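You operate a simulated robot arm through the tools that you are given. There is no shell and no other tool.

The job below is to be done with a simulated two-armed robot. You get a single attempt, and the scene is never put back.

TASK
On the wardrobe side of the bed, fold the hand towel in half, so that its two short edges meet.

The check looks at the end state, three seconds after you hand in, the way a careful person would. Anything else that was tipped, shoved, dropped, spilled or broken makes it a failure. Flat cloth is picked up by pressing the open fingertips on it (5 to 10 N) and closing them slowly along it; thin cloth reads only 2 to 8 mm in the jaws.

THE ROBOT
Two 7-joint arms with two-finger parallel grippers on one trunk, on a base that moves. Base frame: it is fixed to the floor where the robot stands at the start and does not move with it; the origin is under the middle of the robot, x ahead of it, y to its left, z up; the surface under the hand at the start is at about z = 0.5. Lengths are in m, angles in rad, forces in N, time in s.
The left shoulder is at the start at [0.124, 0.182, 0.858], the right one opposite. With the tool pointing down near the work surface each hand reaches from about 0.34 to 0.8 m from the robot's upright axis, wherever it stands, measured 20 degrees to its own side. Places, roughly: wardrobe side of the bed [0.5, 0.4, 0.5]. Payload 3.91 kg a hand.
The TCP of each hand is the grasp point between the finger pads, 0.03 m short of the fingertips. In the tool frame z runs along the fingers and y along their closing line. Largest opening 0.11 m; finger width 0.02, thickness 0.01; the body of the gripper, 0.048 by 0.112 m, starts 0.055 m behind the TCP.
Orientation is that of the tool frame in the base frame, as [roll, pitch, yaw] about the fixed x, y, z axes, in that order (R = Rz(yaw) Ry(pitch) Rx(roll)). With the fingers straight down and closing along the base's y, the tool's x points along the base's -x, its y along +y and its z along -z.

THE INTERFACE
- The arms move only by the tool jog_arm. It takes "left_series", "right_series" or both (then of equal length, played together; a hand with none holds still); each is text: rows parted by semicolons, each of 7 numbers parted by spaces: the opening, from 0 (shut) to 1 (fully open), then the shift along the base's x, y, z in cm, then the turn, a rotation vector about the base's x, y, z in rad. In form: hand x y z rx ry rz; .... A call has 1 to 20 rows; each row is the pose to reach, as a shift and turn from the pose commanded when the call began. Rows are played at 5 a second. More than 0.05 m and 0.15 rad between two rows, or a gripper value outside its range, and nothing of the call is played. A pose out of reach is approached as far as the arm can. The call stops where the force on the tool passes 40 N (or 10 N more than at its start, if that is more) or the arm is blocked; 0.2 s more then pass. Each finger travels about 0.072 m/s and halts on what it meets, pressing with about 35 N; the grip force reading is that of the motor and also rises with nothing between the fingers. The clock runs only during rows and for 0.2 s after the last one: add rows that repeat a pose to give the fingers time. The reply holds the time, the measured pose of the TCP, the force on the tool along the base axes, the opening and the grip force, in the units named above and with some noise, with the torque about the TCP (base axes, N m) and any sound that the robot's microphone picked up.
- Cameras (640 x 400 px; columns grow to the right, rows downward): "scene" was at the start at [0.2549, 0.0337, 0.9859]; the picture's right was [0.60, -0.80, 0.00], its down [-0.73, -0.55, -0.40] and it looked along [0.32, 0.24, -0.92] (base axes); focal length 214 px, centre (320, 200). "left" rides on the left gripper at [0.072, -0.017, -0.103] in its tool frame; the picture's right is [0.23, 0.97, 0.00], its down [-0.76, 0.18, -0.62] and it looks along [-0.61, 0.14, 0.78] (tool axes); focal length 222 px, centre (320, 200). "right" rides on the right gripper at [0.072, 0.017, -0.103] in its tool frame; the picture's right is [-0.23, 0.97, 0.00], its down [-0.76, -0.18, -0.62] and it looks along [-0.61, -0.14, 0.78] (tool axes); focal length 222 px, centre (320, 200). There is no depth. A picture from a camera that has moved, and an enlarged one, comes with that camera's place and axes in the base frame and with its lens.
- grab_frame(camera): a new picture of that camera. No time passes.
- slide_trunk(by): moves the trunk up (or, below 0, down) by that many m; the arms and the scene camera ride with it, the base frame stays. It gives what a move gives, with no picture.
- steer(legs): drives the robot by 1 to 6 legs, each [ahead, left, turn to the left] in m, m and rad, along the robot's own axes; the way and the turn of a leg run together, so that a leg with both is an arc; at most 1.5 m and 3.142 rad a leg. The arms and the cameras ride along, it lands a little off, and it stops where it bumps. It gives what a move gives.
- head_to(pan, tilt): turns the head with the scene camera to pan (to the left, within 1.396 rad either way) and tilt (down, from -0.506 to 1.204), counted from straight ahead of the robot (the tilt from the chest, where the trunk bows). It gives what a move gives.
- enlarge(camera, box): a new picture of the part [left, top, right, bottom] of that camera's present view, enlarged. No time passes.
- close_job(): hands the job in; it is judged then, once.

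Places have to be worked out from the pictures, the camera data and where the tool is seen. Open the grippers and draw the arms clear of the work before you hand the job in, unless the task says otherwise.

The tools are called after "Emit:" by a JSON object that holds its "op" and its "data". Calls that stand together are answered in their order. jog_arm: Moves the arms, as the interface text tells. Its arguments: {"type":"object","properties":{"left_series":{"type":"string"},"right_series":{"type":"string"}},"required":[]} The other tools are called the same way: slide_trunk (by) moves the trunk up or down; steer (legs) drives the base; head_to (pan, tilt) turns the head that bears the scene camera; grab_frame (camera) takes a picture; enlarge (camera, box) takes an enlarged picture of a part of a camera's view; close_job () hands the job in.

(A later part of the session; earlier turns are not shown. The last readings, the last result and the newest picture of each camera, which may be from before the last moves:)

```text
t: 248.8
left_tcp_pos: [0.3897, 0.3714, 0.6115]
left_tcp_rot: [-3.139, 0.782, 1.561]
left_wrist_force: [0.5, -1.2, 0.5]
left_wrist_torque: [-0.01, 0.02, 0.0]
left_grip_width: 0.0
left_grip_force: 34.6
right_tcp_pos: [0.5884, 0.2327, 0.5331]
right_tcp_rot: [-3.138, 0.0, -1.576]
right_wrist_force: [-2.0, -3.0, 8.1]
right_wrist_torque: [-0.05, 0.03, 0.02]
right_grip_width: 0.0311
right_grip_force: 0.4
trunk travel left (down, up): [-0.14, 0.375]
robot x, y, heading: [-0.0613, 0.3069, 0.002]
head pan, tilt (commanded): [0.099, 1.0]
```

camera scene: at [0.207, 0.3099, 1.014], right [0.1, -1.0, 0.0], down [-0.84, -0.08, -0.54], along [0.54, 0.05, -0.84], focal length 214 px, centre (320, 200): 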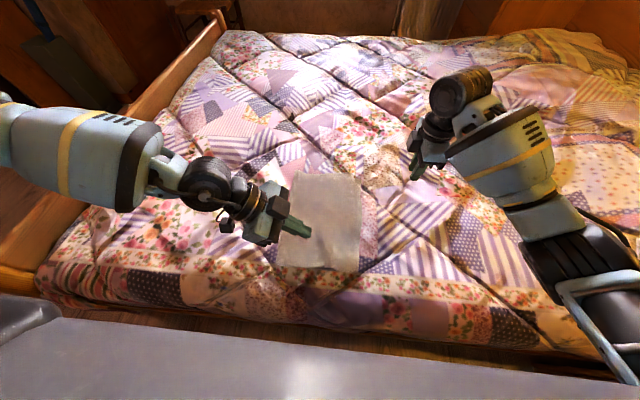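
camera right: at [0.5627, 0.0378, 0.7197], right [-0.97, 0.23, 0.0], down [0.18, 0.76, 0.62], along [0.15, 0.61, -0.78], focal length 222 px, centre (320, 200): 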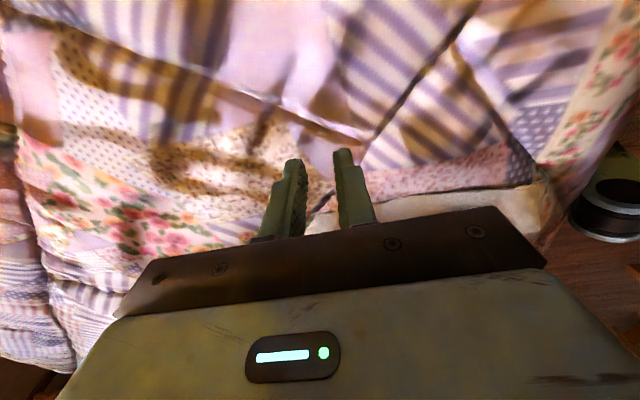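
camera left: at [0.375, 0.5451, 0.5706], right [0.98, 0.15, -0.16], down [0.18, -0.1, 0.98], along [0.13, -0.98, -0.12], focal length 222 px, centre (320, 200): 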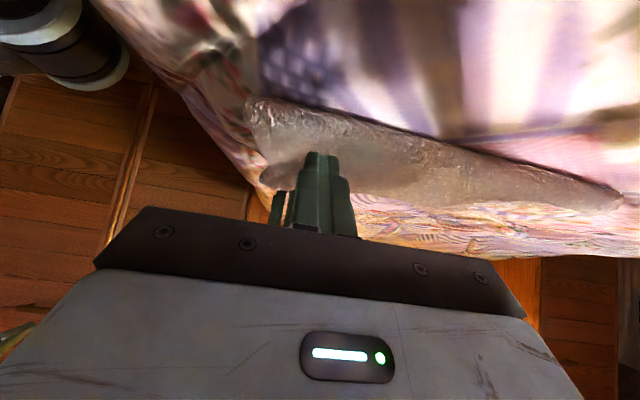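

Contact at 8 N with a 3.1 cm opening. I close slowly without drifting.

Emit:
{"op": "jog_arm", "data": {"right_series": "0.26 0 0 -0.01 0 0 0; 0.23 0 0 -0.01 0 0 0; 0.20 0 0 -0.01 0 0 0; 0.17 0 0 -0.01 0 0 0; 0.14 0 0 -0.01 0 0 0; 0.11 0 0 -0.01 0 0 0; 0.08 0 0 -0.01 0 0 0; 0.05 0 0 -0.01 0 0 0; 0.02 0 0 -0.01 0 0 0; 0 0 0 -0.01 0 0 0; 0 0 0 -0.01 0 0 0; 0 0 0 -0.01 0 0 0"}}

Emit:
{"op": "enlarge", "data": {"camera": "right", "box": [200, 80, 440, 220]}}

```text
t: 251.4
left_tcp_pos: [0.3903, 0.374, 0.6118]
left_tcp_rot: [-3.14, 0.784, 1.56]
left_wrist_force: [-0.6, 0.3, 0.2]
left_wrist_torque: [0.02, 0.03, 0.02]
left_grip_width: 0.0
left_grip_force: 35.1
right_tcp_pos: [0.5877, 0.2341, 0.5325]
right_tcp_rot: [-3.137, 0.0, -1.576]
right_wrist_force: [2.0, -0.4, 10.9]
right_wrist_torque: [0.06, -0.02, 0.01]
right_grip_width: 0.0034
right_grip_force: 35.1
trunk travel left (down, up): [-0.14, 0.375]
robot x, y, heading: [-0.062, 0.3039, 0.002]
head pan, tilt (commanded): [0.099, 1.0]
```

```text
2.67 times, centred on (320, 150) of right
camera zoom: at [0.5684, 0.1619, 0.6363], right [-0.97, 0.23, 0.0], down [0.18, 0.76, 0.62], along [0.15, 0.61, -0.78], focal length 592 px, centre (320, 333)
```

zoom: 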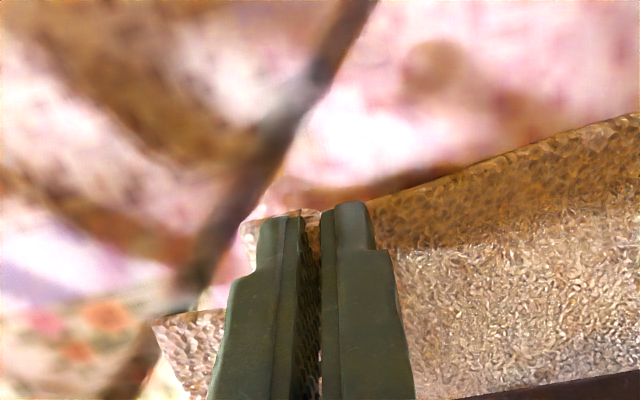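

The top corner is held (3.4 mm). The lower far corner is at about (0.640, 0.251). I lift 3 cm, shift by (+2.8, +2.5) cm and set it down on the lower layer.

Emit:
{"op": "jog_arm", "data": {"right_series": "0 0 0 1 0 0 0; 0 0 0.2 2 0 0 0; 0 0.7 0.8 3 0 0 0; 0 1.5 1.5 3.5 0 0 0; 0 2.3 2.2 3.5 0 0 0; 0 2.8 2.55 3 0 0 0; 0 2.8 2.55 2 0 0 0; 0 2.8 2.55 1.2 0 0 0; 0 2.8 2.55 0.8 0 0 0; 0 2.8 2.55 0.8 0 0 0"}}

Emit:
{"op": "enlarge", "data": {"camera": "right", "box": [200, 80, 440, 220]}}

Emit:
{"op": "enlarge", "data": {"camera": "scene", "box": [265, 165, 375, 285]}}

```text
t: 253.6
left_tcp_pos: [0.3904, 0.3728, 0.6122]
left_tcp_rot: [-3.14, 0.783, 1.559]
left_wrist_force: [-1.0, 0.0, 0.1]
left_wrist_torque: [-0.02, -0.03, 0.02]
left_grip_width: 0.0
left_grip_force: 35.2
right_tcp_pos: [0.6164, 0.2578, 0.54]
right_tcp_rot: [-3.138, 0.0, -1.577]
right_wrist_force: [0.2, -0.4, 1.0]
right_wrist_torque: [-0.01, 0.03, -0.04]
right_grip_width: 0.0035
right_grip_force: 35.1
trunk travel left (down, up): [-0.14, 0.375]
robot x, y, heading: [-0.0636, 0.3039, 0.003]
head pan, tilt (commanded): [0.099, 1.0]
```

```text
2.67 times, centred on (320, 150) of right
camera zoom: at [0.5969, 0.1872, 0.6433], right [-0.97, 0.23, 0.0], down [0.18, 0.76, 0.62], along [0.15, 0.61, -0.78], focal length 592 px, centre (320, 333)
```

zoom: 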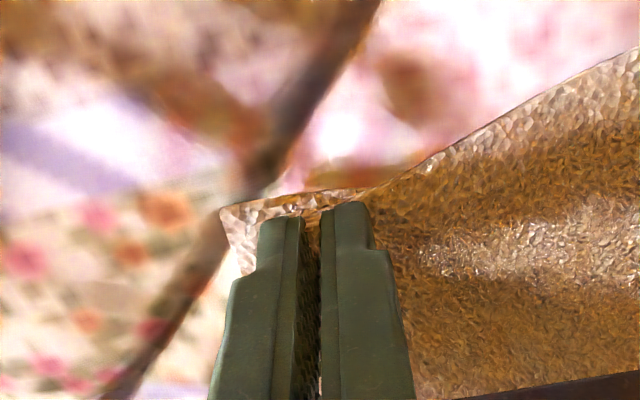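

```text
3.33 times, centred on (320, 225) of scene
camera zoom: at [0.207, 0.31, 1.014], right [0.1, -0.99, 0.0], down [-0.84, -0.08, -0.54], along [0.54, 0.05, -0.84], focal length 715 px, centre (320, 117)
```

zoom: 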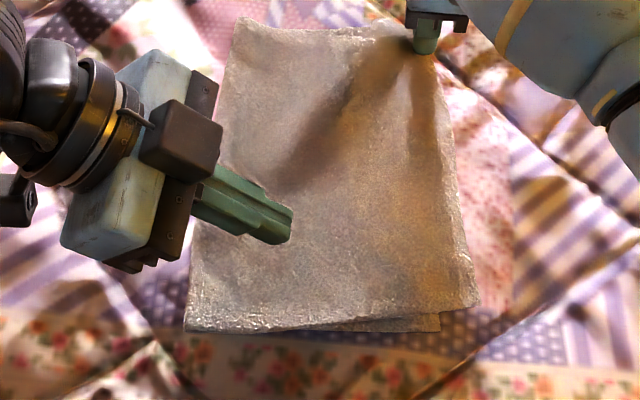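

Setting the far corner back rotated the top layer, so now the near one is off by 2–3 cm. Chasing corners one by one will not converge. The crease itself is now on the towel's centre line, so I will re-lift the towel by the crease with both hands, let both halves hang straight under gravity, and lay it down again as before. First I release this corner and clear both hands.

Emit:
{"op": "jog_arm", "data": {"right_series": "0.06 0 0 0.1 0 0 0; 0.12 0 0 0.1 0 0 0; 0.2 0 0 0.2 0 0 0; 0.25 0 0 0.4 0 0 0; 0.25 0 0 1.5 0 0 0; 0.25 0 -1 4 0 0 0; 0.25 0 -4 7 0 0 0; 0.25 0 -8 9 0 0 0; 0.25 0 -12 9 0 0 0; 0.25 0 -16 9 0 0 0; 0.25 0 -20 9 0 0 0", "left_series": "0 0 0 0 0 0 0; 0 0 0 0 0 0 0; 0 0 0 0 0 0 0; 0 0 0 1 0 0 0; 0 0 2 2 0 0 0; 0 0 5 3 0 0 0; 0 0 8 4 0 0 0; 0 0 11 4 0 0 0; 0.1 0 14 4 0 0 0; 0.2 0 16 4 0 0 0; 0.3 0 16 4 0 0 0"}}

Emit:
{"op": "grab_frame", "data": {"camera": "scene"}}

Emit:
{"op": "enlarge", "data": {"camera": "scene", "box": [265, 165, 375, 285]}}

```text
t: 256.0
left_tcp_pos: [0.3897, 0.5326, 0.652]
left_tcp_rot: [-3.138, 0.785, 1.561]
left_wrist_force: [0.1, 1.1, 0.5]
left_wrist_torque: [-0.03, 0.0, -0.02]
left_grip_width: 0.033
left_grip_force: 0.1
right_tcp_pos: [0.6144, 0.0582, 0.6309]
right_tcp_rot: [-3.139, 0.001, -1.576]
right_wrist_force: [0.2, -0.2, -0.2]
right_wrist_torque: [-0.01, 0.04, 0.01]
right_grip_width: 0.0277
right_grip_force: 0.0
trunk travel left (down, up): [-0.14, 0.375]
robot x, y, heading: [-0.0629, 0.3031, -0.003]
head pan, tilt (commanded): [0.099, 1.0]
```

```text
taken
camera scene: at [0.207, 0.3097, 1.014], right [0.1, -0.99, 0.0], down [-0.84, -0.08, -0.54], along [0.54, 0.05, -0.84], focal length 214 px, centre (320, 200)
```

scene: 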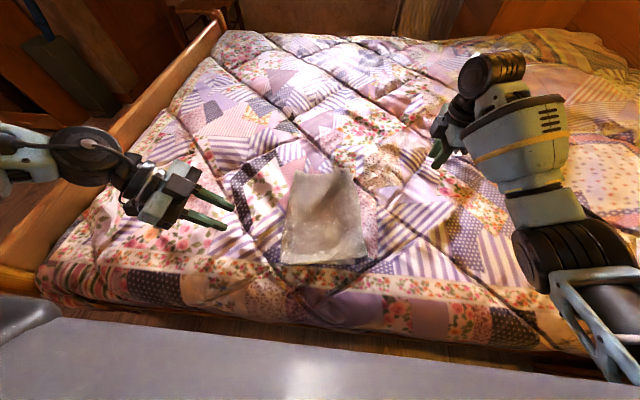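

```text
3.33 times, centred on (320, 225) of scene
camera zoom: at [0.207, 0.3097, 1.014], right [0.1, -0.99, 0.0], down [-0.84, -0.08, -0.54], along [0.54, 0.05, -0.84], focal length 715 px, centre (320, 117)
```

zoom: 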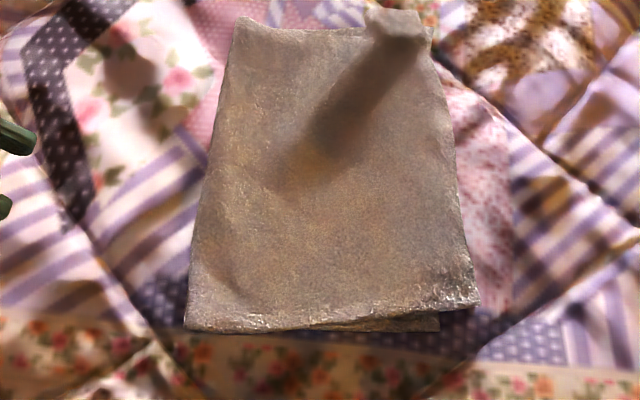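

Measured from this view, the towel's centre lies at y≈0.41 at the near end, 6 mm inside the crease, and right at the crease, y≈0.423, at the far end. I turn the right tool back to closing along y, lean the left slightly more, and drive 10.5 cm left.

Emit:
{"op": "jog_arm", "data": {"right_series": "0.3 0 0 0.5 0 0 -0.14; 0.33 0 0 1 0 0 -0.28; 0.36 0 0 1.5 0 0 -0.42; 0.36 0 0 2 0 0 -0.56; 0.36 0 0 2 0 0 -0.7; 0.36 0 0 2 0 0 -0.84; 0.36 0 0 2 0 0 -0.98; 0.36 0 0 2 0 0 -1.12; 0.36 0 0 2 0 0 -1.26; 0.36 0 0 2 0 0 -1.4; 0.36 0 0 2 0 0 -1.54; 0.36 0 0 2 0 0 -1.567; 0.36 0 0 2 0 0 -1.567"}}

Emit:
{"op": "steer", "data": {"legs": [[0, 0.105, 0]]}}

```text
t: 258.8
left_tcp_pos: [0.3898, 0.5327, 0.651]
left_tcp_rot: [-3.137, 0.782, 1.562]
left_wrist_force: [-0.8, 0.2, -1.0]
left_wrist_torque: [0.0, 0.0, -0.02]
left_grip_width: 0.0329
left_grip_force: 0.1
right_tcp_pos: [0.6153, 0.0592, 0.6514]
right_tcp_rot: [-3.139, 0.0, 3.138]
right_wrist_force: [0.1, -0.6, -0.4]
right_wrist_torque: [-0.01, 0.02, -0.01]
right_grip_width: 0.04
right_grip_force: 0.1
trunk travel left (down, up): [-0.14, 0.375]
robot x, y, heading: [-0.0624, 0.3074, -0.001]
head pan, tilt (commanded): [0.099, 1.0]
```

```text
t: 260.4
left_tcp_pos: [0.3896, 0.639, 0.6514]
left_tcp_rot: [-3.139, 0.783, 1.561]
left_wrist_force: [1.2, 0.2, -0.3]
left_wrist_torque: [-0.01, 0.0, -0.01]
left_grip_width: 0.0331
left_grip_force: 0.0
right_tcp_pos: [0.6159, 0.1632, 0.6496]
right_tcp_rot: [-3.139, 0.0, 3.139]
right_wrist_force: [-0.5, -0.7, 0.0]
right_wrist_torque: [-0.03, -0.03, 0.0]
right_grip_width: 0.0398
right_grip_force: 0.0
trunk travel left (down, up): [-0.14, 0.375]
robot x, y, heading: [-0.0654, 0.4101, 0.001]
head pan, tilt (commanded): [0.099, 1.0]
```

I take a fresh, unobstructed measurement of the folded towel from here.

Emit:
{"op": "head_to", "data": {"pan": 0.0, "tilt": 1.0}}

Emit:
{"op": "enlarge", "data": {"camera": "scene", "box": [280, 160, 420, 290]}}

Emit:
{"op": "enlarge", "data": {"camera": "scene", "box": [300, 235, 360, 280]}}

Emit:
{"op": "enlarge", "data": {"camera": "scene", "box": [295, 160, 355, 205]}}

```text
t: 261.0
left_tcp_pos: [0.3902, 0.6367, 0.6515]
left_tcp_rot: [-3.136, 0.784, 1.56]
left_wrist_force: [0.1, -0.3, -0.2]
left_wrist_torque: [0.0, 0.04, 0.03]
left_grip_width: 0.0332
left_grip_force: 0.0
right_tcp_pos: [0.6154, 0.1638, 0.6504]
right_tcp_rot: [-3.139, 0.001, 3.137]
right_wrist_force: [0.1, 0.7, 1.0]
right_wrist_torque: [0.01, 0.02, 0.01]
right_grip_width: 0.0398
right_grip_force: 0.0
trunk travel left (down, up): [-0.14, 0.375]
robot x, y, heading: [-0.0627, 0.4106, -0.002]
head pan, tilt (commanded): [0.0, 1.0]
```

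```text
3.08 times, centred on (350, 225) of scene
camera zoom: at [0.2074, 0.4078, 1.014], right [0.0, -1.0, 0.0], down [-0.84, 0.0, -0.54], along [0.54, 0.0, -0.84], focal length 660 px, centre (228, 123)
```

zoom: 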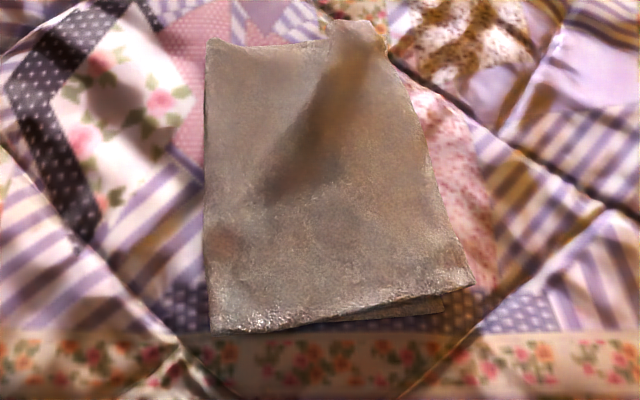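

```text
8.89 times, centred on (330, 258) of scene
camera zoom: at [0.2074, 0.4078, 1.014], right [0.0, -1.0, 0.0], down [-0.84, 0.0, -0.54], along [0.54, 0.0, -0.84], focal length 1906 px, centre (231, -311)
```

zoom: 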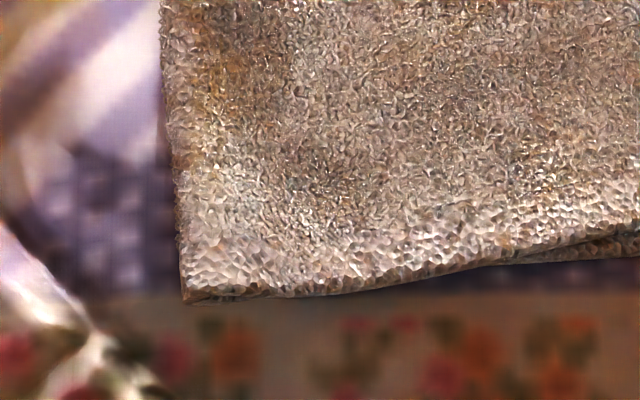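

```text
8.89 times, centred on (325, 182) of scene
camera zoom: at [0.2074, 0.4078, 1.014], right [0.0, -1.0, 0.0], down [-0.84, 0.0, -0.54], along [0.54, 0.0, -0.84], focal length 1906 px, centre (276, 356)
```

zoom: 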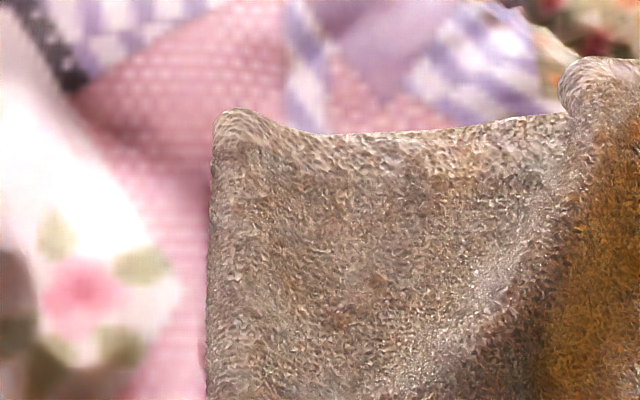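

Crease: y≈0.422 near x=0.37 and y≈0.4285 near x=0.61, with the centre line about 5 mm inside the crease at the near end. I nudge the robot 1.2 cm left and bring both hands above the crease ends.

Emit:
{"op": "steer", "data": {"legs": [[0, 0.012, 0]]}}

Emit:
{"op": "jog_arm", "data": {"left_series": "0.32 -0.2 -4 0 -0.02 0 0; 0.32 -0.4 -8 0 -0.04 0 0; 0.32 -0.6 -12 0 -0.065 0 0; 0.32 -0.8 -16 -1 -0.065 0 0; 0.32 -1.1 -19.5 -2.5 -0.065 0 0; 0.32 -1.1 -22 -4 -0.065 0 0; 0.32 -1.1 -23.1 -5.5 -0.065 0 0; 0.32 -1.1 -23.1 -5.5 -0.065 0 0", "right_series": "0.36 0 4 0 0 0 0; 0.36 0 8 0 0 0 0; 0.36 -0.1 12 0 0 0 0; 0.36 -0.2 16 -1 0 0 0; 0.36 -0.3 20 -2 0 0 0; 0.36 -0.3 23 -3.5 0 0 0; 0.36 -0.3 25.2 -5 0 0 0; 0.36 -0.3 25.2 -5 0 0 0"}}

Emit:
{"op": "grab_frame", "data": {"camera": "right"}}

Emit:
{"op": "grab_frame", "data": {"camera": "left"}}

```text
t: 261.8
left_tcp_pos: [0.3911, 0.6486, 0.6511]
left_tcp_rot: [-3.137, 0.787, 1.561]
left_wrist_force: [-0.1, 0.6, 0.3]
left_wrist_torque: [-0.04, 0.02, 0.03]
left_grip_width: 0.0333
left_grip_force: 0.1
right_tcp_pos: [0.6155, 0.1755, 0.6507]
right_tcp_rot: [-3.141, 0.0, 3.138]
right_wrist_force: [-0.2, -0.1, -1.0]
right_wrist_torque: [0.02, 0.01, -0.01]
right_grip_width: 0.0394
right_grip_force: 0.1
trunk travel left (down, up): [-0.14, 0.375]
robot x, y, heading: [-0.066, 0.4204, -0.0]
head pan, tilt (commanded): [0.0, 1.0]
```

```text
t: 263.6
left_tcp_pos: [0.3804, 0.4188, 0.5967]
left_tcp_rot: [-3.139, 0.848, 1.561]
left_wrist_force: [0.2, 0.2, -0.1]
left_wrist_torque: [0.01, 0.03, -0.01]
left_grip_width: 0.0351
left_grip_force: 0.0
left hand out of reach, approached as far as the arm can: row 5
right_tcp_pos: [0.613, 0.4273, 0.5994]
right_tcp_rot: [-3.14, 0.001, 3.138]
right_wrist_force: [0.0, 0.6, 0.7]
right_wrist_torque: [0.03, 0.02, -0.01]
right_grip_width: 0.0398
right_grip_force: 0.0
trunk travel left (down, up): [-0.14, 0.375]
robot x, y, heading: [-0.0671, 0.4227, -0.001]
head pan, tilt (commanded): [0.0, 1.0]
```

```text
taken
camera right: at [0.5392, 0.4452, 0.7029], right [0.23, 0.97, 0.0], down [0.76, -0.18, 0.62], along [0.61, -0.14, -0.78], focal length 222 px, centre (320, 200)
```

right: 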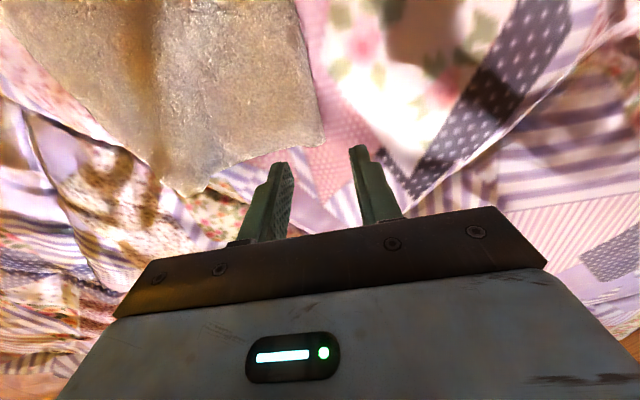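

```text
taken
camera left: at [0.3645, 0.5445, 0.6115], right [0.98, 0.14, -0.17], down [0.18, -0.04, 0.98], along [0.13, -0.99, -0.06], focal length 222 px, centre (320, 200)
```

left: 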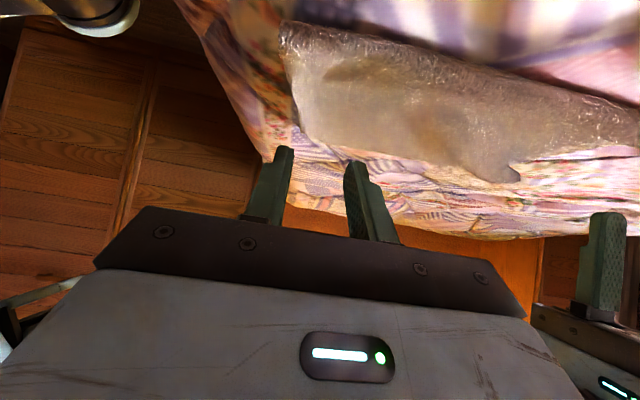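

The right view puts the far crease corner at (0.623, 0.431), and the left view the near crease at y≈0.419. I correct by a few millimetres and lower both hands to just above contact.

Emit:
{"op": "jog_arm", "data": {"left_series": "0.32 -0.1 -0.1 -1.5 0 0 0; 0.32 -0.2 -0.25 -3 0 0 0; 0.32 -0.2 -0.25 -4.5 0 0 0; 0.32 -0.2 -0.25 -5.3 0 0 0; 0.32 -0.2 -0.25 -5.3 0 0 0", "right_series": "0.36 -0.3 0.1 -1.5 0 0 0; 0.36 -0.6 0.3 -3 0 0 0; 0.36 -0.6 0.3 -4.5 0 0 0; 0.36 -0.6 0.3 -5.5 0 0 0; 0.36 -0.6 0.3 -5.5 0 0 0"}}

Emit:
{"op": "enlarge", "data": {"camera": "right", "box": [200, 80, 440, 240]}}

Emit:
{"op": "enlarge", "data": {"camera": "left", "box": [200, 40, 440, 240]}}

Emit:
{"op": "enlarge", "data": {"camera": "scene", "box": [250, 150, 390, 290]}}

```text
t: 264.8
left_tcp_pos: [0.3766, 0.4168, 0.5424]
left_tcp_rot: [-3.141, 0.851, 1.559]
left_wrist_force: [0.0, -0.4, 0.2]
left_wrist_torque: [0.0, -0.02, 0.04]
left_grip_width: 0.0352
left_grip_force: 0.0
right_tcp_pos: [0.6062, 0.4311, 0.5439]
right_tcp_rot: [-3.14, -0.001, 3.139]
right_wrist_force: [-0.7, 0.3, -0.4]
right_wrist_torque: [-0.01, 0.04, -0.02]
right_grip_width: 0.0395
right_grip_force: 0.0
trunk travel left (down, up): [-0.14, 0.375]
robot x, y, heading: [-0.0616, 0.4204, 0.004]
head pan, tilt (commanded): [0.0, 1.0]
```

```text
2.50 times, centred on (320, 160) of right
camera zoom: at [0.5322, 0.4479, 0.648], right [0.23, 0.97, 0.0], down [0.76, -0.18, 0.62], along [0.61, -0.14, -0.78], focal length 555 px, centre (320, 300)
```

zoom: 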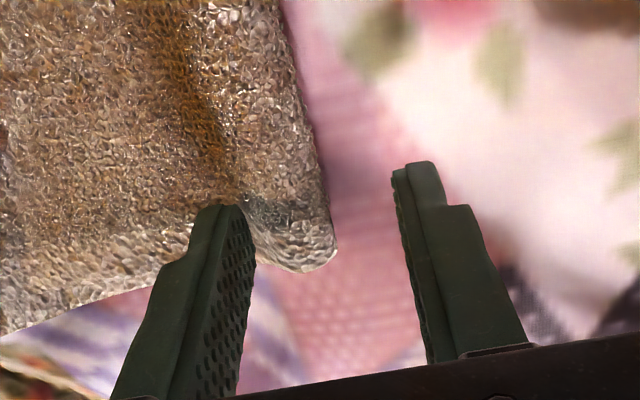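

```text
2.00 times, centred on (320, 140) of left
camera zoom: at [0.362, 0.5413, 0.5581], right [0.98, 0.14, -0.17], down [0.18, -0.04, 0.98], along [0.13, -0.99, -0.06], focal length 444 px, centre (320, 320)
```

zoom: 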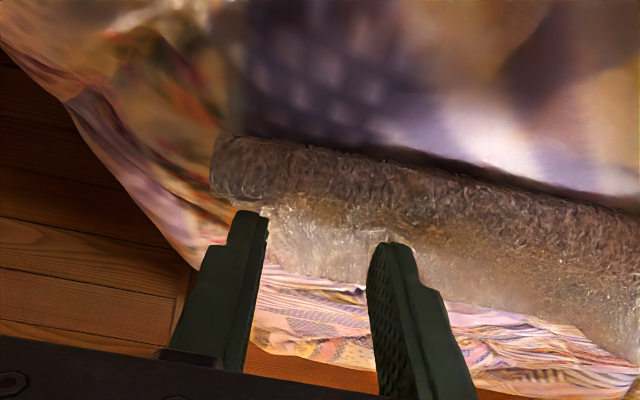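

```text
2.86 times, centred on (320, 220) of scene
camera zoom: at [0.2073, 0.4197, 1.014], right [0.0, -1.0, 0.0], down [-0.84, 0.0, -0.54], along [0.54, 0.0, -0.84], focal length 613 px, centre (320, 143)
```

zoom: 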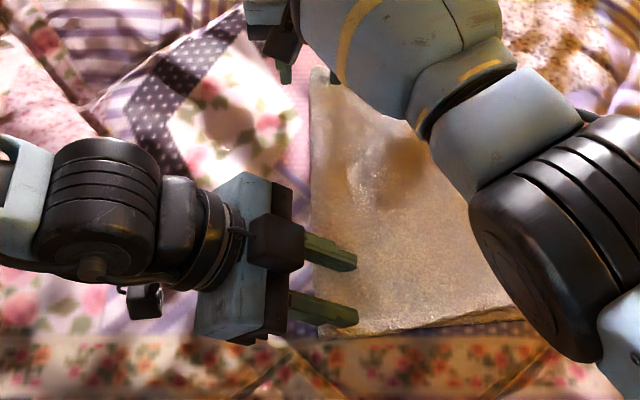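

Good: the right fingers straddle the crease and the left ones sit on it. I lower both until they touch.

Emit:
{"op": "jog_arm", "data": {"left_series": "0.32 0 0 -0.3 0 0 0; 0.32 0 0 -0.5 0 0 0; 0.32 0 0 -0.7 0 0 0; 0.32 0 0 -0.7 0 0 0", "right_series": "0.36 0 0 -0.4 0 0 0; 0.36 0 0 -0.7 0 0 0; 0.36 0 0 -0.9 0 0 0; 0.36 0 0 -0.9 0 0 0"}}

```text
t: 265.8
left_tcp_pos: [0.3775, 0.4161, 0.5367]
left_tcp_rot: [-3.139, 0.85, 1.559]
left_wrist_force: [-0.2, 0.0, 0.2]
left_wrist_torque: [0.01, 0.01, 0.03]
left_grip_width: 0.0352
left_grip_force: 0.1
right_tcp_pos: [0.6061, 0.4294, 0.5361]
right_tcp_rot: [-3.139, 0.001, 3.139]
right_wrist_force: [-0.1, -0.5, 3.0]
right_wrist_torque: [-0.11, 0.0, 0.02]
right_grip_width: 0.04
right_grip_force: 0.3
trunk travel left (down, up): [-0.14, 0.375]
robot x, y, heading: [-0.0654, 0.4243, 0.006]
head pan, tilt (commanded): [0.0, 1.0]
```

Emit:
{"op": "jog_arm", "data": {"left_series": "0.32 0 0 -0.2 0 0 0; 0.32 0 0 -0.35 0 0 0; 0.32 0 0 -0.4 0 0 0; 0.32 0 0 -0.4 0 0 0", "right_series": "0.36 0 0 -0.05 0 0 0; 0.36 0 0 -0.1 0 0 0; 0.36 0 0 -0.12 0 0 0; 0.36 0 0 -0.12 0 0 0"}}

```text
t: 266.8
left_tcp_pos: [0.377, 0.4154, 0.5335]
left_tcp_rot: [-3.141, 0.85, 1.559]
left_wrist_force: [0.1, 0.0, 3.8]
left_wrist_torque: [-0.05, 0.04, 0.02]
left_grip_width: 0.0354
left_grip_force: 0.4
right_tcp_pos: [0.606, 0.4307, 0.5357]
right_tcp_rot: [-3.139, 0.002, 3.14]
right_wrist_force: [-0.9, -0.6, 5.6]
right_wrist_torque: [-0.17, 0.03, -0.01]
right_grip_width: 0.04
right_grip_force: 0.4
trunk travel left (down, up): [-0.14, 0.375]
robot x, y, heading: [-0.0685, 0.4208, -0.002]
head pan, tilt (commanded): [0.0, 1.0]
```

Contacts are 4 N and 5.6 N. I press the left slightly more and close both slowly.

Emit:
{"op": "jog_arm", "data": {"left_series": "0.32 0 0 -0.05 0 0 0; 0.29 0.05 0 -0.05 0 0 0; 0.26 0.1 0 -0.05 0 0 0; 0.23 0.15 0 -0.05 0 0 0; 0.20 0.2 0 -0.05 0 0 0; 0.17 0.25 0 -0.05 0 0 0; 0.14 0.3 0 -0.05 0 0 0; 0.11 0.35 0 -0.05 0 0 0; 0.08 0.4 0 -0.05 0 0 0; 0.05 0.45 0 -0.05 0 0 0; 0.02 0.5 0 -0.05 0 0 0; 0 0.5 0 -0.05 0 0 0; 0 0.5 0 -0.05 0 0 0; 0 0.5 0 -0.05 0 0 0", "right_series": "0.36 0 0 0 0 0 0; 0.33 0 0 0 0 0 0; 0.30 0 0 0 0 0 0; 0.27 0 0 0 0 0 0; 0.24 0 0 0 0 0 0; 0.21 0 0 0 0 0 0; 0.18 0 0 0 0 0 0; 0.15 0 0 0 0 0 0; 0.12 0 0 0 0 0 0; 0.09 0 0 0 0 0 0; 0.06 0 0 0 0 0 0; 0.03 0 0 0 0 0 0; 0 0 0 0 0 0 0; 0 0 0 0 0 0 0"}}

Emit:
{"op": "enlarge", "data": {"camera": "right", "box": [200, 80, 440, 240]}}

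Emit:
{"op": "enlarge", "data": {"camera": "left", "box": [200, 40, 440, 240]}}

```text
t: 269.8
left_tcp_pos: [0.3823, 0.4169, 0.5328]
left_tcp_rot: [3.142, 0.851, 1.556]
left_wrist_force: [4.7, 0.0, 4.2]
left_wrist_torque: [-0.08, -0.11, 0.09]
left_grip_width: 0.0064
left_grip_force: 34.9
right_tcp_pos: [0.6059, 0.4301, 0.5354]
right_tcp_rot: [-3.139, 0.003, 3.139]
right_wrist_force: [-7.7, 0.7, 11.0]
right_wrist_torque: [0.05, 0.23, 0.02]
right_grip_width: 0.0055
right_grip_force: 34.8
trunk travel left (down, up): [-0.14, 0.375]
robot x, y, heading: [-0.0634, 0.4232, 0.005]
head pan, tilt (commanded): [0.0, 1.0]
```

```text
2.50 times, centred on (320, 160) of right
camera zoom: at [0.5317, 0.4485, 0.6393], right [0.23, 0.97, 0.0], down [0.76, -0.18, 0.62], along [0.61, -0.14, -0.78], focal length 555 px, centre (320, 300)
```

zoom: 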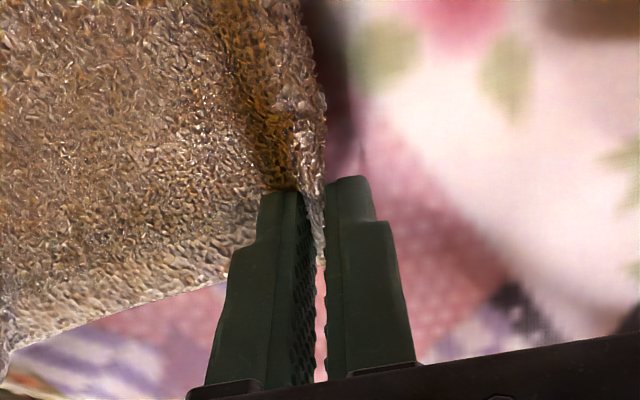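

```text
2.00 times, centred on (320, 140) of left
camera zoom: at [0.3669, 0.5415, 0.5475], right [0.98, 0.14, -0.17], down [0.18, -0.04, 0.98], along [0.13, -0.99, -0.06], focal length 444 px, centre (320, 320)
```

zoom: 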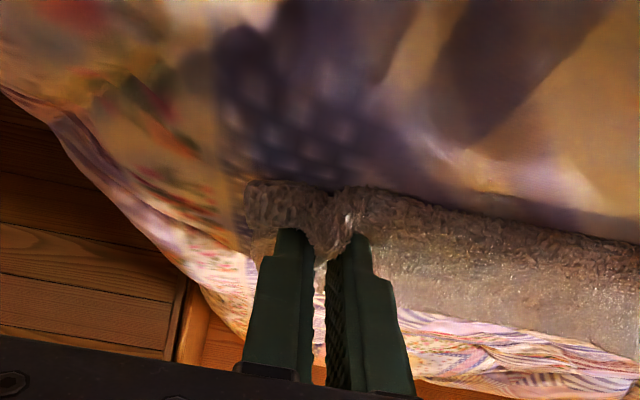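

Both hold the crease (6.4 and 5.5 mm). The pull between the hands is about 6 N, so I relax it by 3 mm while lifting 5 cm.

Emit:
{"op": "jog_arm", "data": {"left_series": "0 0.3 0 0.5 0 0 0; 0 0.3 0 1.5 0 0 0; 0 0.3 0 2.7 0 0 0; 0 0.3 0 4 0 0 0; 0 0.3 0 5 0 0 0; 0 0.3 0 5 0 0 0", "right_series": "0 0 0 0.5 0 0 0; 0 0 0 1.5 0 0 0; 0 0 0 2.7 0 0 0; 0 0 0 4 0 0 0; 0 0 0 5 0 0 0; 0 0 0 5 0 0 0"}}

Emit:
{"op": "grab_frame", "data": {"camera": "right"}}

Emit:
{"op": "grab_frame", "data": {"camera": "left"}}

```text
t: 271.2
left_tcp_pos: [0.3854, 0.4158, 0.5816]
left_tcp_rot: [-3.141, 0.848, 1.559]
left_wrist_force: [1.5, -0.6, -0.1]
left_wrist_torque: [0.01, -0.02, 0.02]
left_grip_width: 0.0062
left_grip_force: 35.0
right_tcp_pos: [0.6054, 0.4301, 0.586]
right_tcp_rot: [-3.141, 0.0, 3.138]
right_wrist_force: [-1.0, -0.7, -0.3]
right_wrist_torque: [0.03, 0.03, -0.01]
right_grip_width: 0.0048
right_grip_force: 34.7
trunk travel left (down, up): [-0.14, 0.375]
robot x, y, heading: [-0.0629, 0.4228, -0.002]
head pan, tilt (commanded): [0.0, 1.0]
```

```text
taken
camera right: at [0.5323, 0.4479, 0.6884], right [0.23, 0.97, 0.0], down [0.76, -0.18, 0.62], along [0.61, -0.14, -0.78], focal length 222 px, centre (320, 200)
```

right: 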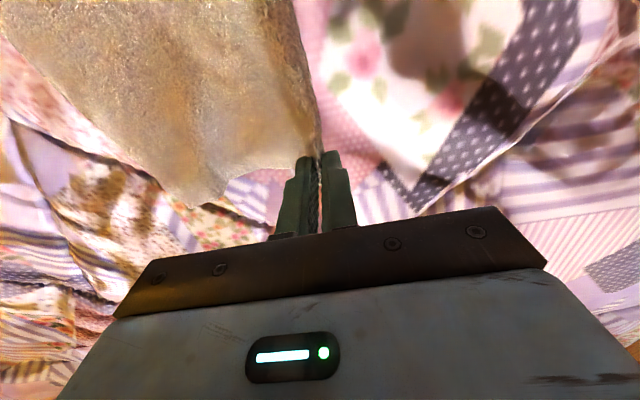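

```text
taken
camera left: at [0.3702, 0.5412, 0.5968], right [0.98, 0.14, -0.17], down [0.18, -0.04, 0.98], along [0.13, -0.99, -0.06], focal length 222 px, centre (320, 200)
```

left: 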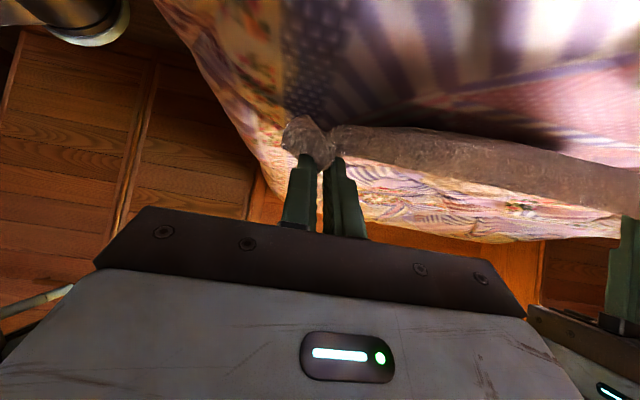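

The crease is lifting. I continue up to about z=0.755 so both halves hang freely.

Emit:
{"op": "jog_arm", "data": {"left_series": "0 0 0 1.2 0 0 0; 0 0 0 2.4 0 0 0; 0 0 0 3.6 0 0 0; 0 0 0 4.8 0 0 0; 0 0 0 6 0 0 0; 0 0 0 7.2 0 0 0; 0 0 0 8.4 0 0 0; 0 0 0 9.6 0 0 0; 0 0 0 10.8 0 0 0; 0 0 0 12 0 0 0; 0 0 0 13.2 0 0 0; 0 0 0 14.4 0 0 0; 0 0 0 15.6 0 0 0; 0 0 0 17 0 0 0; 0 0 0 17 0 0 0; 0 0 0 17 0 0 0; 0 0 0 17 0 0 0", "right_series": "0 0 0 1.2 0 0 0; 0 0 0 2.4 0 0 0; 0 0 0 3.6 0 0 0; 0 0 0 4.8 0 0 0; 0 0 0 6 0 0 0; 0 0 0 7.2 0 0 0; 0 0 0 8.4 0 0 0; 0 0 0 9.6 0 0 0; 0 0 0 10.8 0 0 0; 0 0 0 12 0 0 0; 0 0 0 13.2 0 0 0; 0 0 0 14.4 0 0 0; 0 0 0 15.6 0 0 0; 0 0 0 17 0 0 0; 0 0 0 17 0 0 0; 0 0 0 17 0 0 0; 0 0 0 17 0 0 0"}}

Emit:
{"op": "enlarge", "data": {"camera": "scene", "box": [220, 120, 420, 300]}}

Emit:
{"op": "grab_frame", "data": {"camera": "right"}}

Emit:
{"op": "grab_frame", "data": {"camera": "left"}}

```text
t: 274.8
left_tcp_pos: [0.3867, 0.4156, 0.7512]
left_tcp_rot: [-3.14, 0.849, 1.557]
left_wrist_force: [0.9, 1.3, -1.4]
left_wrist_torque: [0.04, -0.06, 0.03]
left_grip_width: 0.0063
left_grip_force: 35.2
right_tcp_pos: [0.6064, 0.4301, 0.7539]
right_tcp_rot: [-3.139, 0.001, 3.138]
right_wrist_force: [-1.0, -0.3, -0.6]
right_wrist_torque: [0.0, 0.02, 0.02]
right_grip_width: 0.005
right_grip_force: 35.1
trunk travel left (down, up): [-0.14, 0.375]
robot x, y, heading: [-0.062, 0.4212, -0.003]
head pan, tilt (commanded): [0.0, 1.0]
```

```text
2.22 times, centred on (320, 210) of scene
camera zoom: at [0.2074, 0.4197, 1.014], right [0.0, -1.0, 0.0], down [-0.84, 0.0, -0.54], along [0.54, 0.0, -0.84], focal length 477 px, centre (320, 178)
```

zoom: 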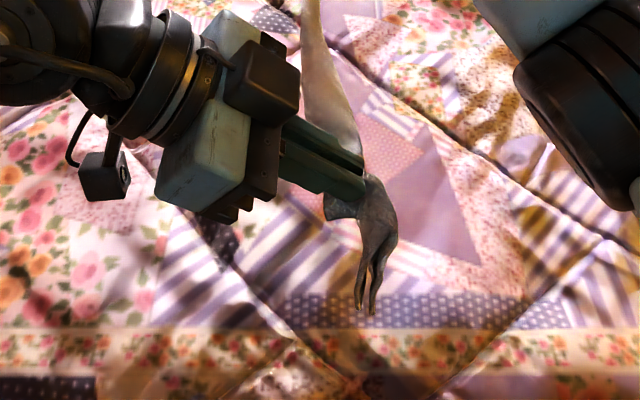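

```text
taken
camera right: at [0.532, 0.4482, 0.8583], right [0.23, 0.97, 0.0], down [0.76, -0.18, 0.62], along [0.61, -0.14, -0.78], focal length 222 px, centre (320, 200)
```

right: 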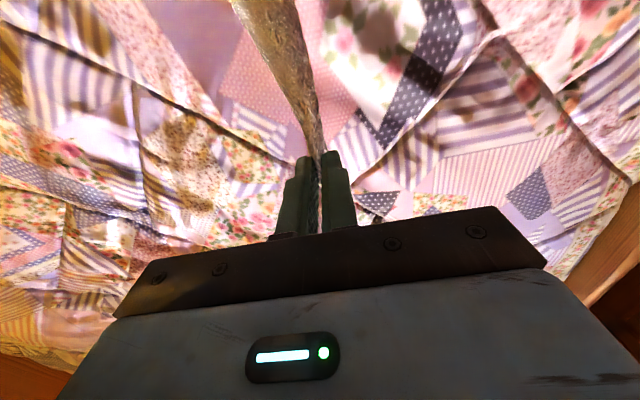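

```text
taken
camera left: at [0.3704, 0.5413, 0.7667], right [0.98, 0.14, -0.17], down [0.18, -0.04, 0.98], along [0.13, -0.99, -0.06], focal length 222 px, centre (320, 200)
```

left: 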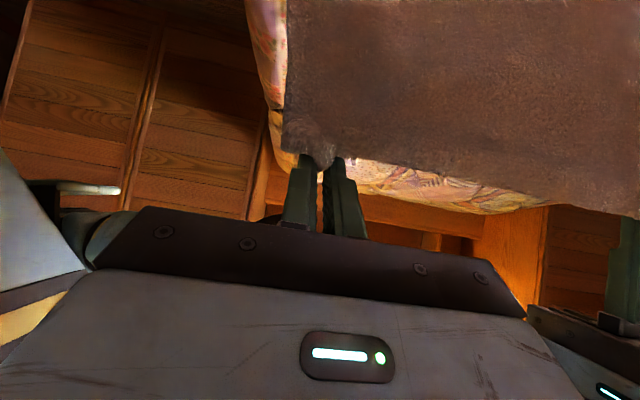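

Both halves hang together and the near corners are almost level. I zoom in on the lower ends.

Emit:
{"op": "enlarge", "data": {"camera": "scene", "box": [315, 200, 365, 275]}}

Emit:
{"op": "head_to", "data": {"pan": -0.5, "tilt": 0.9}}

Emit:
{"op": "grab_frame", "data": {"camera": "scene"}}

```text
5.33 times, centred on (340, 238) of scene
camera zoom: at [0.2074, 0.4197, 1.014], right [0.0, -1.0, 0.0], down [-0.84, 0.0, -0.54], along [0.54, 0.0, -0.84], focal length 1144 px, centre (213, 0)
```

zoom: 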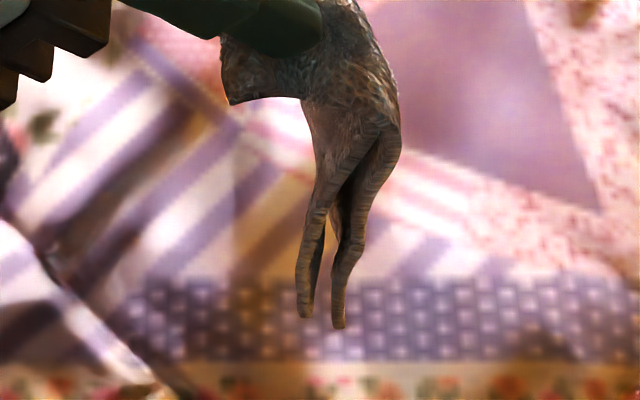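

```text
t: 275.8
left_tcp_pos: [0.3867, 0.4164, 0.7515]
left_tcp_rot: [-3.139, 0.848, 1.559]
left_wrist_force: [0.6, -0.1, -0.6]
left_wrist_torque: [0.04, -0.03, 0.01]
left_grip_width: 0.0063
left_grip_force: 35.0
right_tcp_pos: [0.6039, 0.4303, 0.7544]
right_tcp_rot: [-3.138, 0.0, 3.138]
right_wrist_force: [-1.2, -0.9, 0.0]
right_wrist_torque: [0.02, 0.05, 0.01]
right_grip_width: 0.0048
right_grip_force: 35.2
trunk travel left (down, up): [-0.14, 0.375]
robot x, y, heading: [-0.0596, 0.4194, -0.002]
head pan, tilt (commanded): [-0.499, 0.901]
```

```text
taken
camera scene: at [0.204, 0.3837, 1.0212], right [-0.48, -0.88, 0.0], down [-0.69, 0.38, -0.62], along [0.55, -0.3, -0.78], focal length 214 px, centre (320, 200)
```

scene: 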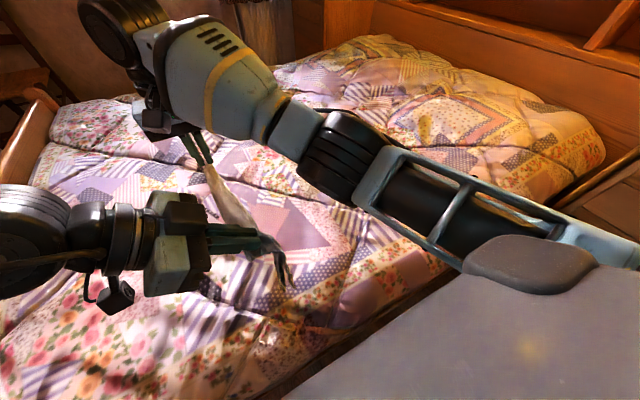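

The near corners hang within about 1 cm of each other, much better. Now I drive back right 34 cm and repeat the laying-down sequence that worked before.

Emit:
{"op": "head_to", "data": {"pan": 0.0, "tilt": 1.0}}

Emit:
{"op": "steer", "data": {"legs": [[0, -0.34, 0]]}}

Emit:
{"op": "jog_arm", "data": {"left_series": "0 0 0 0 0 0 0; 0 0 0 0 0 0 0; 0 0 0 -1 0 0 0; 0 0 0 -2 0 0 0; 0 0 0 -3 0 0 0; 0 0 0 -4 0 0 0; 0 0 0 -4.6 0 0 0; 0 0 0 -5.2 0 0 0; 0 0 0 -5.2 0 0 0", "right_series": "0 0 0 0 0 0 0; 0 0 0 0 0 0 0; 0 0 0 -1 0 0 0; 0 0 0 -2 0 0 0; 0 0 0 -3 0 0 0; 0 0 0 -4 0 0 0; 0 0 0 -4.6 0 0 0; 0 0 0 -5.2 0 0 0; 0 0 0 -5.2 0 0 0"}}

Emit:
{"op": "enlarge", "data": {"camera": "scene", "box": [220, 120, 460, 320]}}

```text
t: 276.7
left_tcp_pos: [0.3863, 0.4159, 0.7512]
left_tcp_rot: [-3.139, 0.85, 1.557]
left_wrist_force: [1.3, -0.1, -0.5]
left_wrist_torque: [0.02, -0.01, 0.02]
left_grip_width: 0.0063
left_grip_force: 34.8
right_tcp_pos: [0.6064, 0.4312, 0.7554]
right_tcp_rot: [-3.137, 0.0, 3.139]
right_wrist_force: [-1.1, -0.5, -0.8]
right_wrist_torque: [0.0, 0.05, 0.03]
right_grip_width: 0.0046
right_grip_force: 35.4
trunk travel left (down, up): [-0.14, 0.375]
robot x, y, heading: [-0.0607, 0.4227, 0.004]
head pan, tilt (commanded): [0.0, 1.0]
```

```text
t: 280.3
left_tcp_pos: [0.3853, 0.0733, 0.7522]
left_tcp_rot: [-3.139, 0.851, 1.558]
left_wrist_force: [0.8, 0.3, -0.1]
left_wrist_torque: [-0.01, -0.02, 0.03]
left_grip_width: 0.0062
left_grip_force: 34.7
right_tcp_pos: [0.6063, 0.0869, 0.7558]
right_tcp_rot: [-3.14, 0.002, 3.138]
right_wrist_force: [-1.5, -0.5, 0.0]
right_wrist_torque: [0.01, 0.07, -0.01]
right_grip_width: 0.0049
right_grip_force: 35.4
trunk travel left (down, up): [-0.14, 0.375]
robot x, y, heading: [-0.0598, 0.0811, -0.003]
head pan, tilt (commanded): [0.0, 1.0]
```

```text
t: 282.3
left_tcp_pos: [0.385, 0.0724, 0.6996]
left_tcp_rot: [-3.14, 0.85, 1.56]
left_wrist_force: [0.8, 0.4, -1.4]
left_wrist_torque: [0.01, -0.05, 0.02]
left_grip_width: 0.0061
left_grip_force: 35.5
right_tcp_pos: [0.6052, 0.0863, 0.7029]
right_tcp_rot: [-3.138, -0.001, 3.141]
right_wrist_force: [-0.3, -0.2, -0.3]
right_wrist_torque: [0.01, 0.04, 0.02]
right_grip_width: 0.0049
right_grip_force: 35.8
trunk travel left (down, up): [-0.14, 0.375]
robot x, y, heading: [-0.0652, 0.0788, -0.001]
head pan, tilt (commanded): [0.0, 1.0]
```

```text
2.00 times, centred on (340, 220) of scene
camera zoom: at [0.2071, 0.077, 1.014], right [0.0, -1.0, 0.0], down [-0.84, 0.0, -0.54], along [0.54, 0.0, -0.84], focal length 429 px, centre (280, 160)
```

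zoom: 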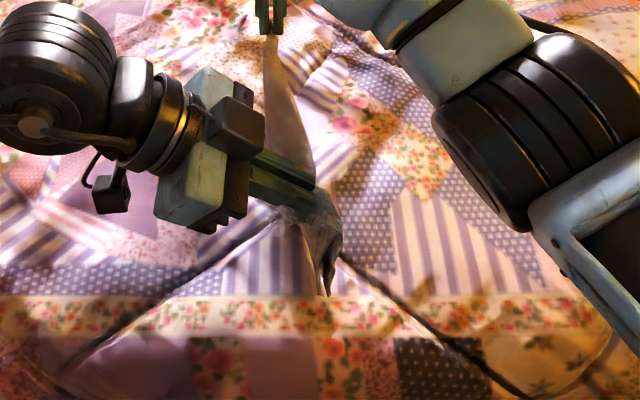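

Both layers hang together. I continue as before: drive left 4 cm, lower 1.5 cm, drive left 9 cm.

Emit:
{"op": "steer", "data": {"legs": [[0, 0.04, 0]]}}

Emit:
{"op": "jog_arm", "data": {"left_series": "0 0 0 -0.8 0 0 0; 0 0 0 -1.6 0 0 0; 0 0 0 -2 0 0 0; 0 0 0 -2 0 0 0", "right_series": "0 0 0 -0.8 0 0 0; 0 0 0 -1.6 0 0 0; 0 0 0 -2 0 0 0; 0 0 0 -2 0 0 0"}}

Emit:
{"op": "steer", "data": {"legs": [[0, 0.08, 0]]}}

Emit:
{"op": "enlarge", "data": {"camera": "scene", "box": [220, 120, 460, 320]}}

Emit:
{"op": "grab_frame", "data": {"camera": "left"}}

Emit:
{"op": "grab_frame", "data": {"camera": "right"}}

```text
t: 283.3
left_tcp_pos: [0.3864, 0.1137, 0.6987]
left_tcp_rot: [-3.141, 0.849, 1.56]
left_wrist_force: [1.0, -0.4, 0.3]
left_wrist_torque: [0.01, -0.04, 0.04]
left_grip_width: 0.0063
left_grip_force: 35.5
right_tcp_pos: [0.605, 0.1293, 0.7036]
right_tcp_rot: [-3.14, 0.001, 3.138]
right_wrist_force: [-1.3, 0.6, -1.5]
right_wrist_torque: [0.01, 0.03, 0.01]
right_grip_width: 0.0049
right_grip_force: 35.1
trunk travel left (down, up): [-0.14, 0.375]
robot x, y, heading: [-0.0676, 0.1196, -0.002]
head pan, tilt (commanded): [0.0, 1.0]
```

```text
t: 284.3
left_tcp_pos: [0.3859, 0.1126, 0.679]
left_tcp_rot: [-3.141, 0.851, 1.559]
left_wrist_force: [0.2, 0.8, 0.1]
left_wrist_torque: [0.02, -0.03, 0.02]
left_grip_width: 0.0061
left_grip_force: 35.2
right_tcp_pos: [0.6052, 0.1267, 0.6827]
right_tcp_rot: [-3.139, 0.001, 3.14]
right_wrist_force: [-0.6, -0.3, -0.1]
right_wrist_torque: [-0.01, 0.02, 0.01]
right_grip_width: 0.005
right_grip_force: 35.1
trunk travel left (down, up): [-0.14, 0.375]
robot x, y, heading: [-0.0633, 0.1215, 0.003]
head pan, tilt (commanded): [0.0, 1.0]
```

```text
t: 285.7
left_tcp_pos: [0.3845, 0.1926, 0.6798]
left_tcp_rot: [-3.14, 0.851, 1.558]
left_wrist_force: [1.0, 0.0, -0.2]
left_wrist_torque: [0.03, -0.03, 0.04]
left_grip_width: 0.0063
left_grip_force: 34.9
right_tcp_pos: [0.6054, 0.2072, 0.6831]
right_tcp_rot: [-3.139, 0.001, 3.138]
right_wrist_force: [-0.5, 0.6, 0.5]
right_wrist_torque: [-0.01, 0.02, 0.03]
right_grip_width: 0.0048
right_grip_force: 35.2
trunk travel left (down, up): [-0.14, 0.375]
robot x, y, heading: [-0.0677, 0.2015, -0.003]
head pan, tilt (commanded): [0.0, 1.0]
```

```text
2.00 times, centred on (340, 220) of scene
camera zoom: at [0.2073, 0.1965, 1.014], right [0.0, -1.0, 0.0], down [-0.84, 0.0, -0.54], along [0.54, 0.0, -0.84], focal length 429 px, centre (280, 160)
```

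zoom: 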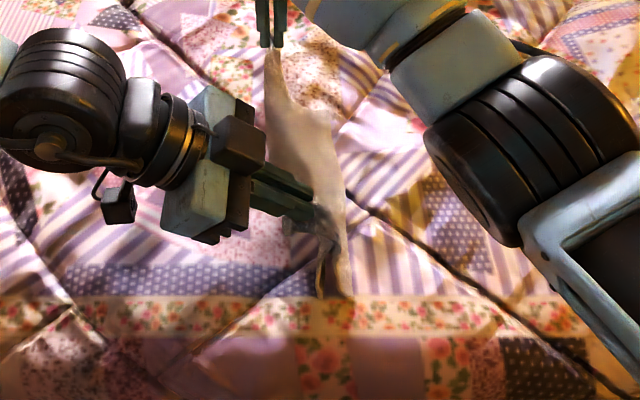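

```text
taken
camera left: at [0.3701, 0.3182, 0.6943], right [0.98, 0.14, -0.17], down [0.18, -0.04, 0.98], along [0.13, -0.99, -0.06], focal length 222 px, centre (320, 200)
```

left: 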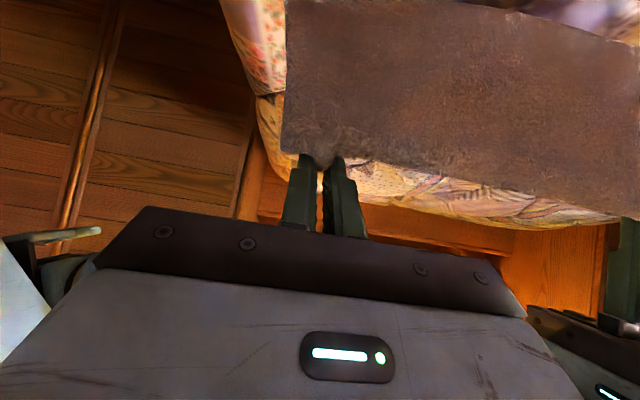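

```text
taken
camera right: at [0.5313, 0.2251, 0.7866], right [0.23, 0.97, 0.0], down [0.76, -0.18, 0.62], along [0.61, -0.14, -0.78], focal length 222 px, centre (320, 200)
```

right: 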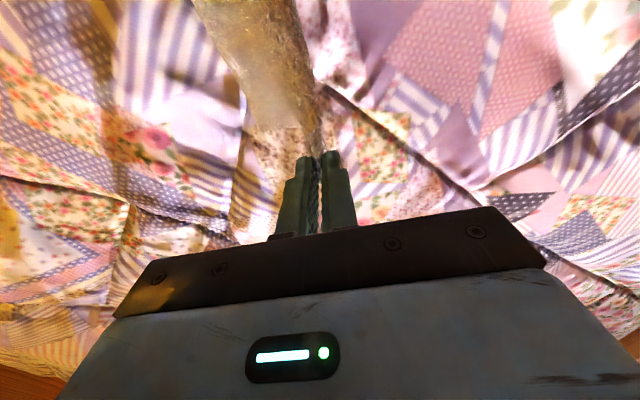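

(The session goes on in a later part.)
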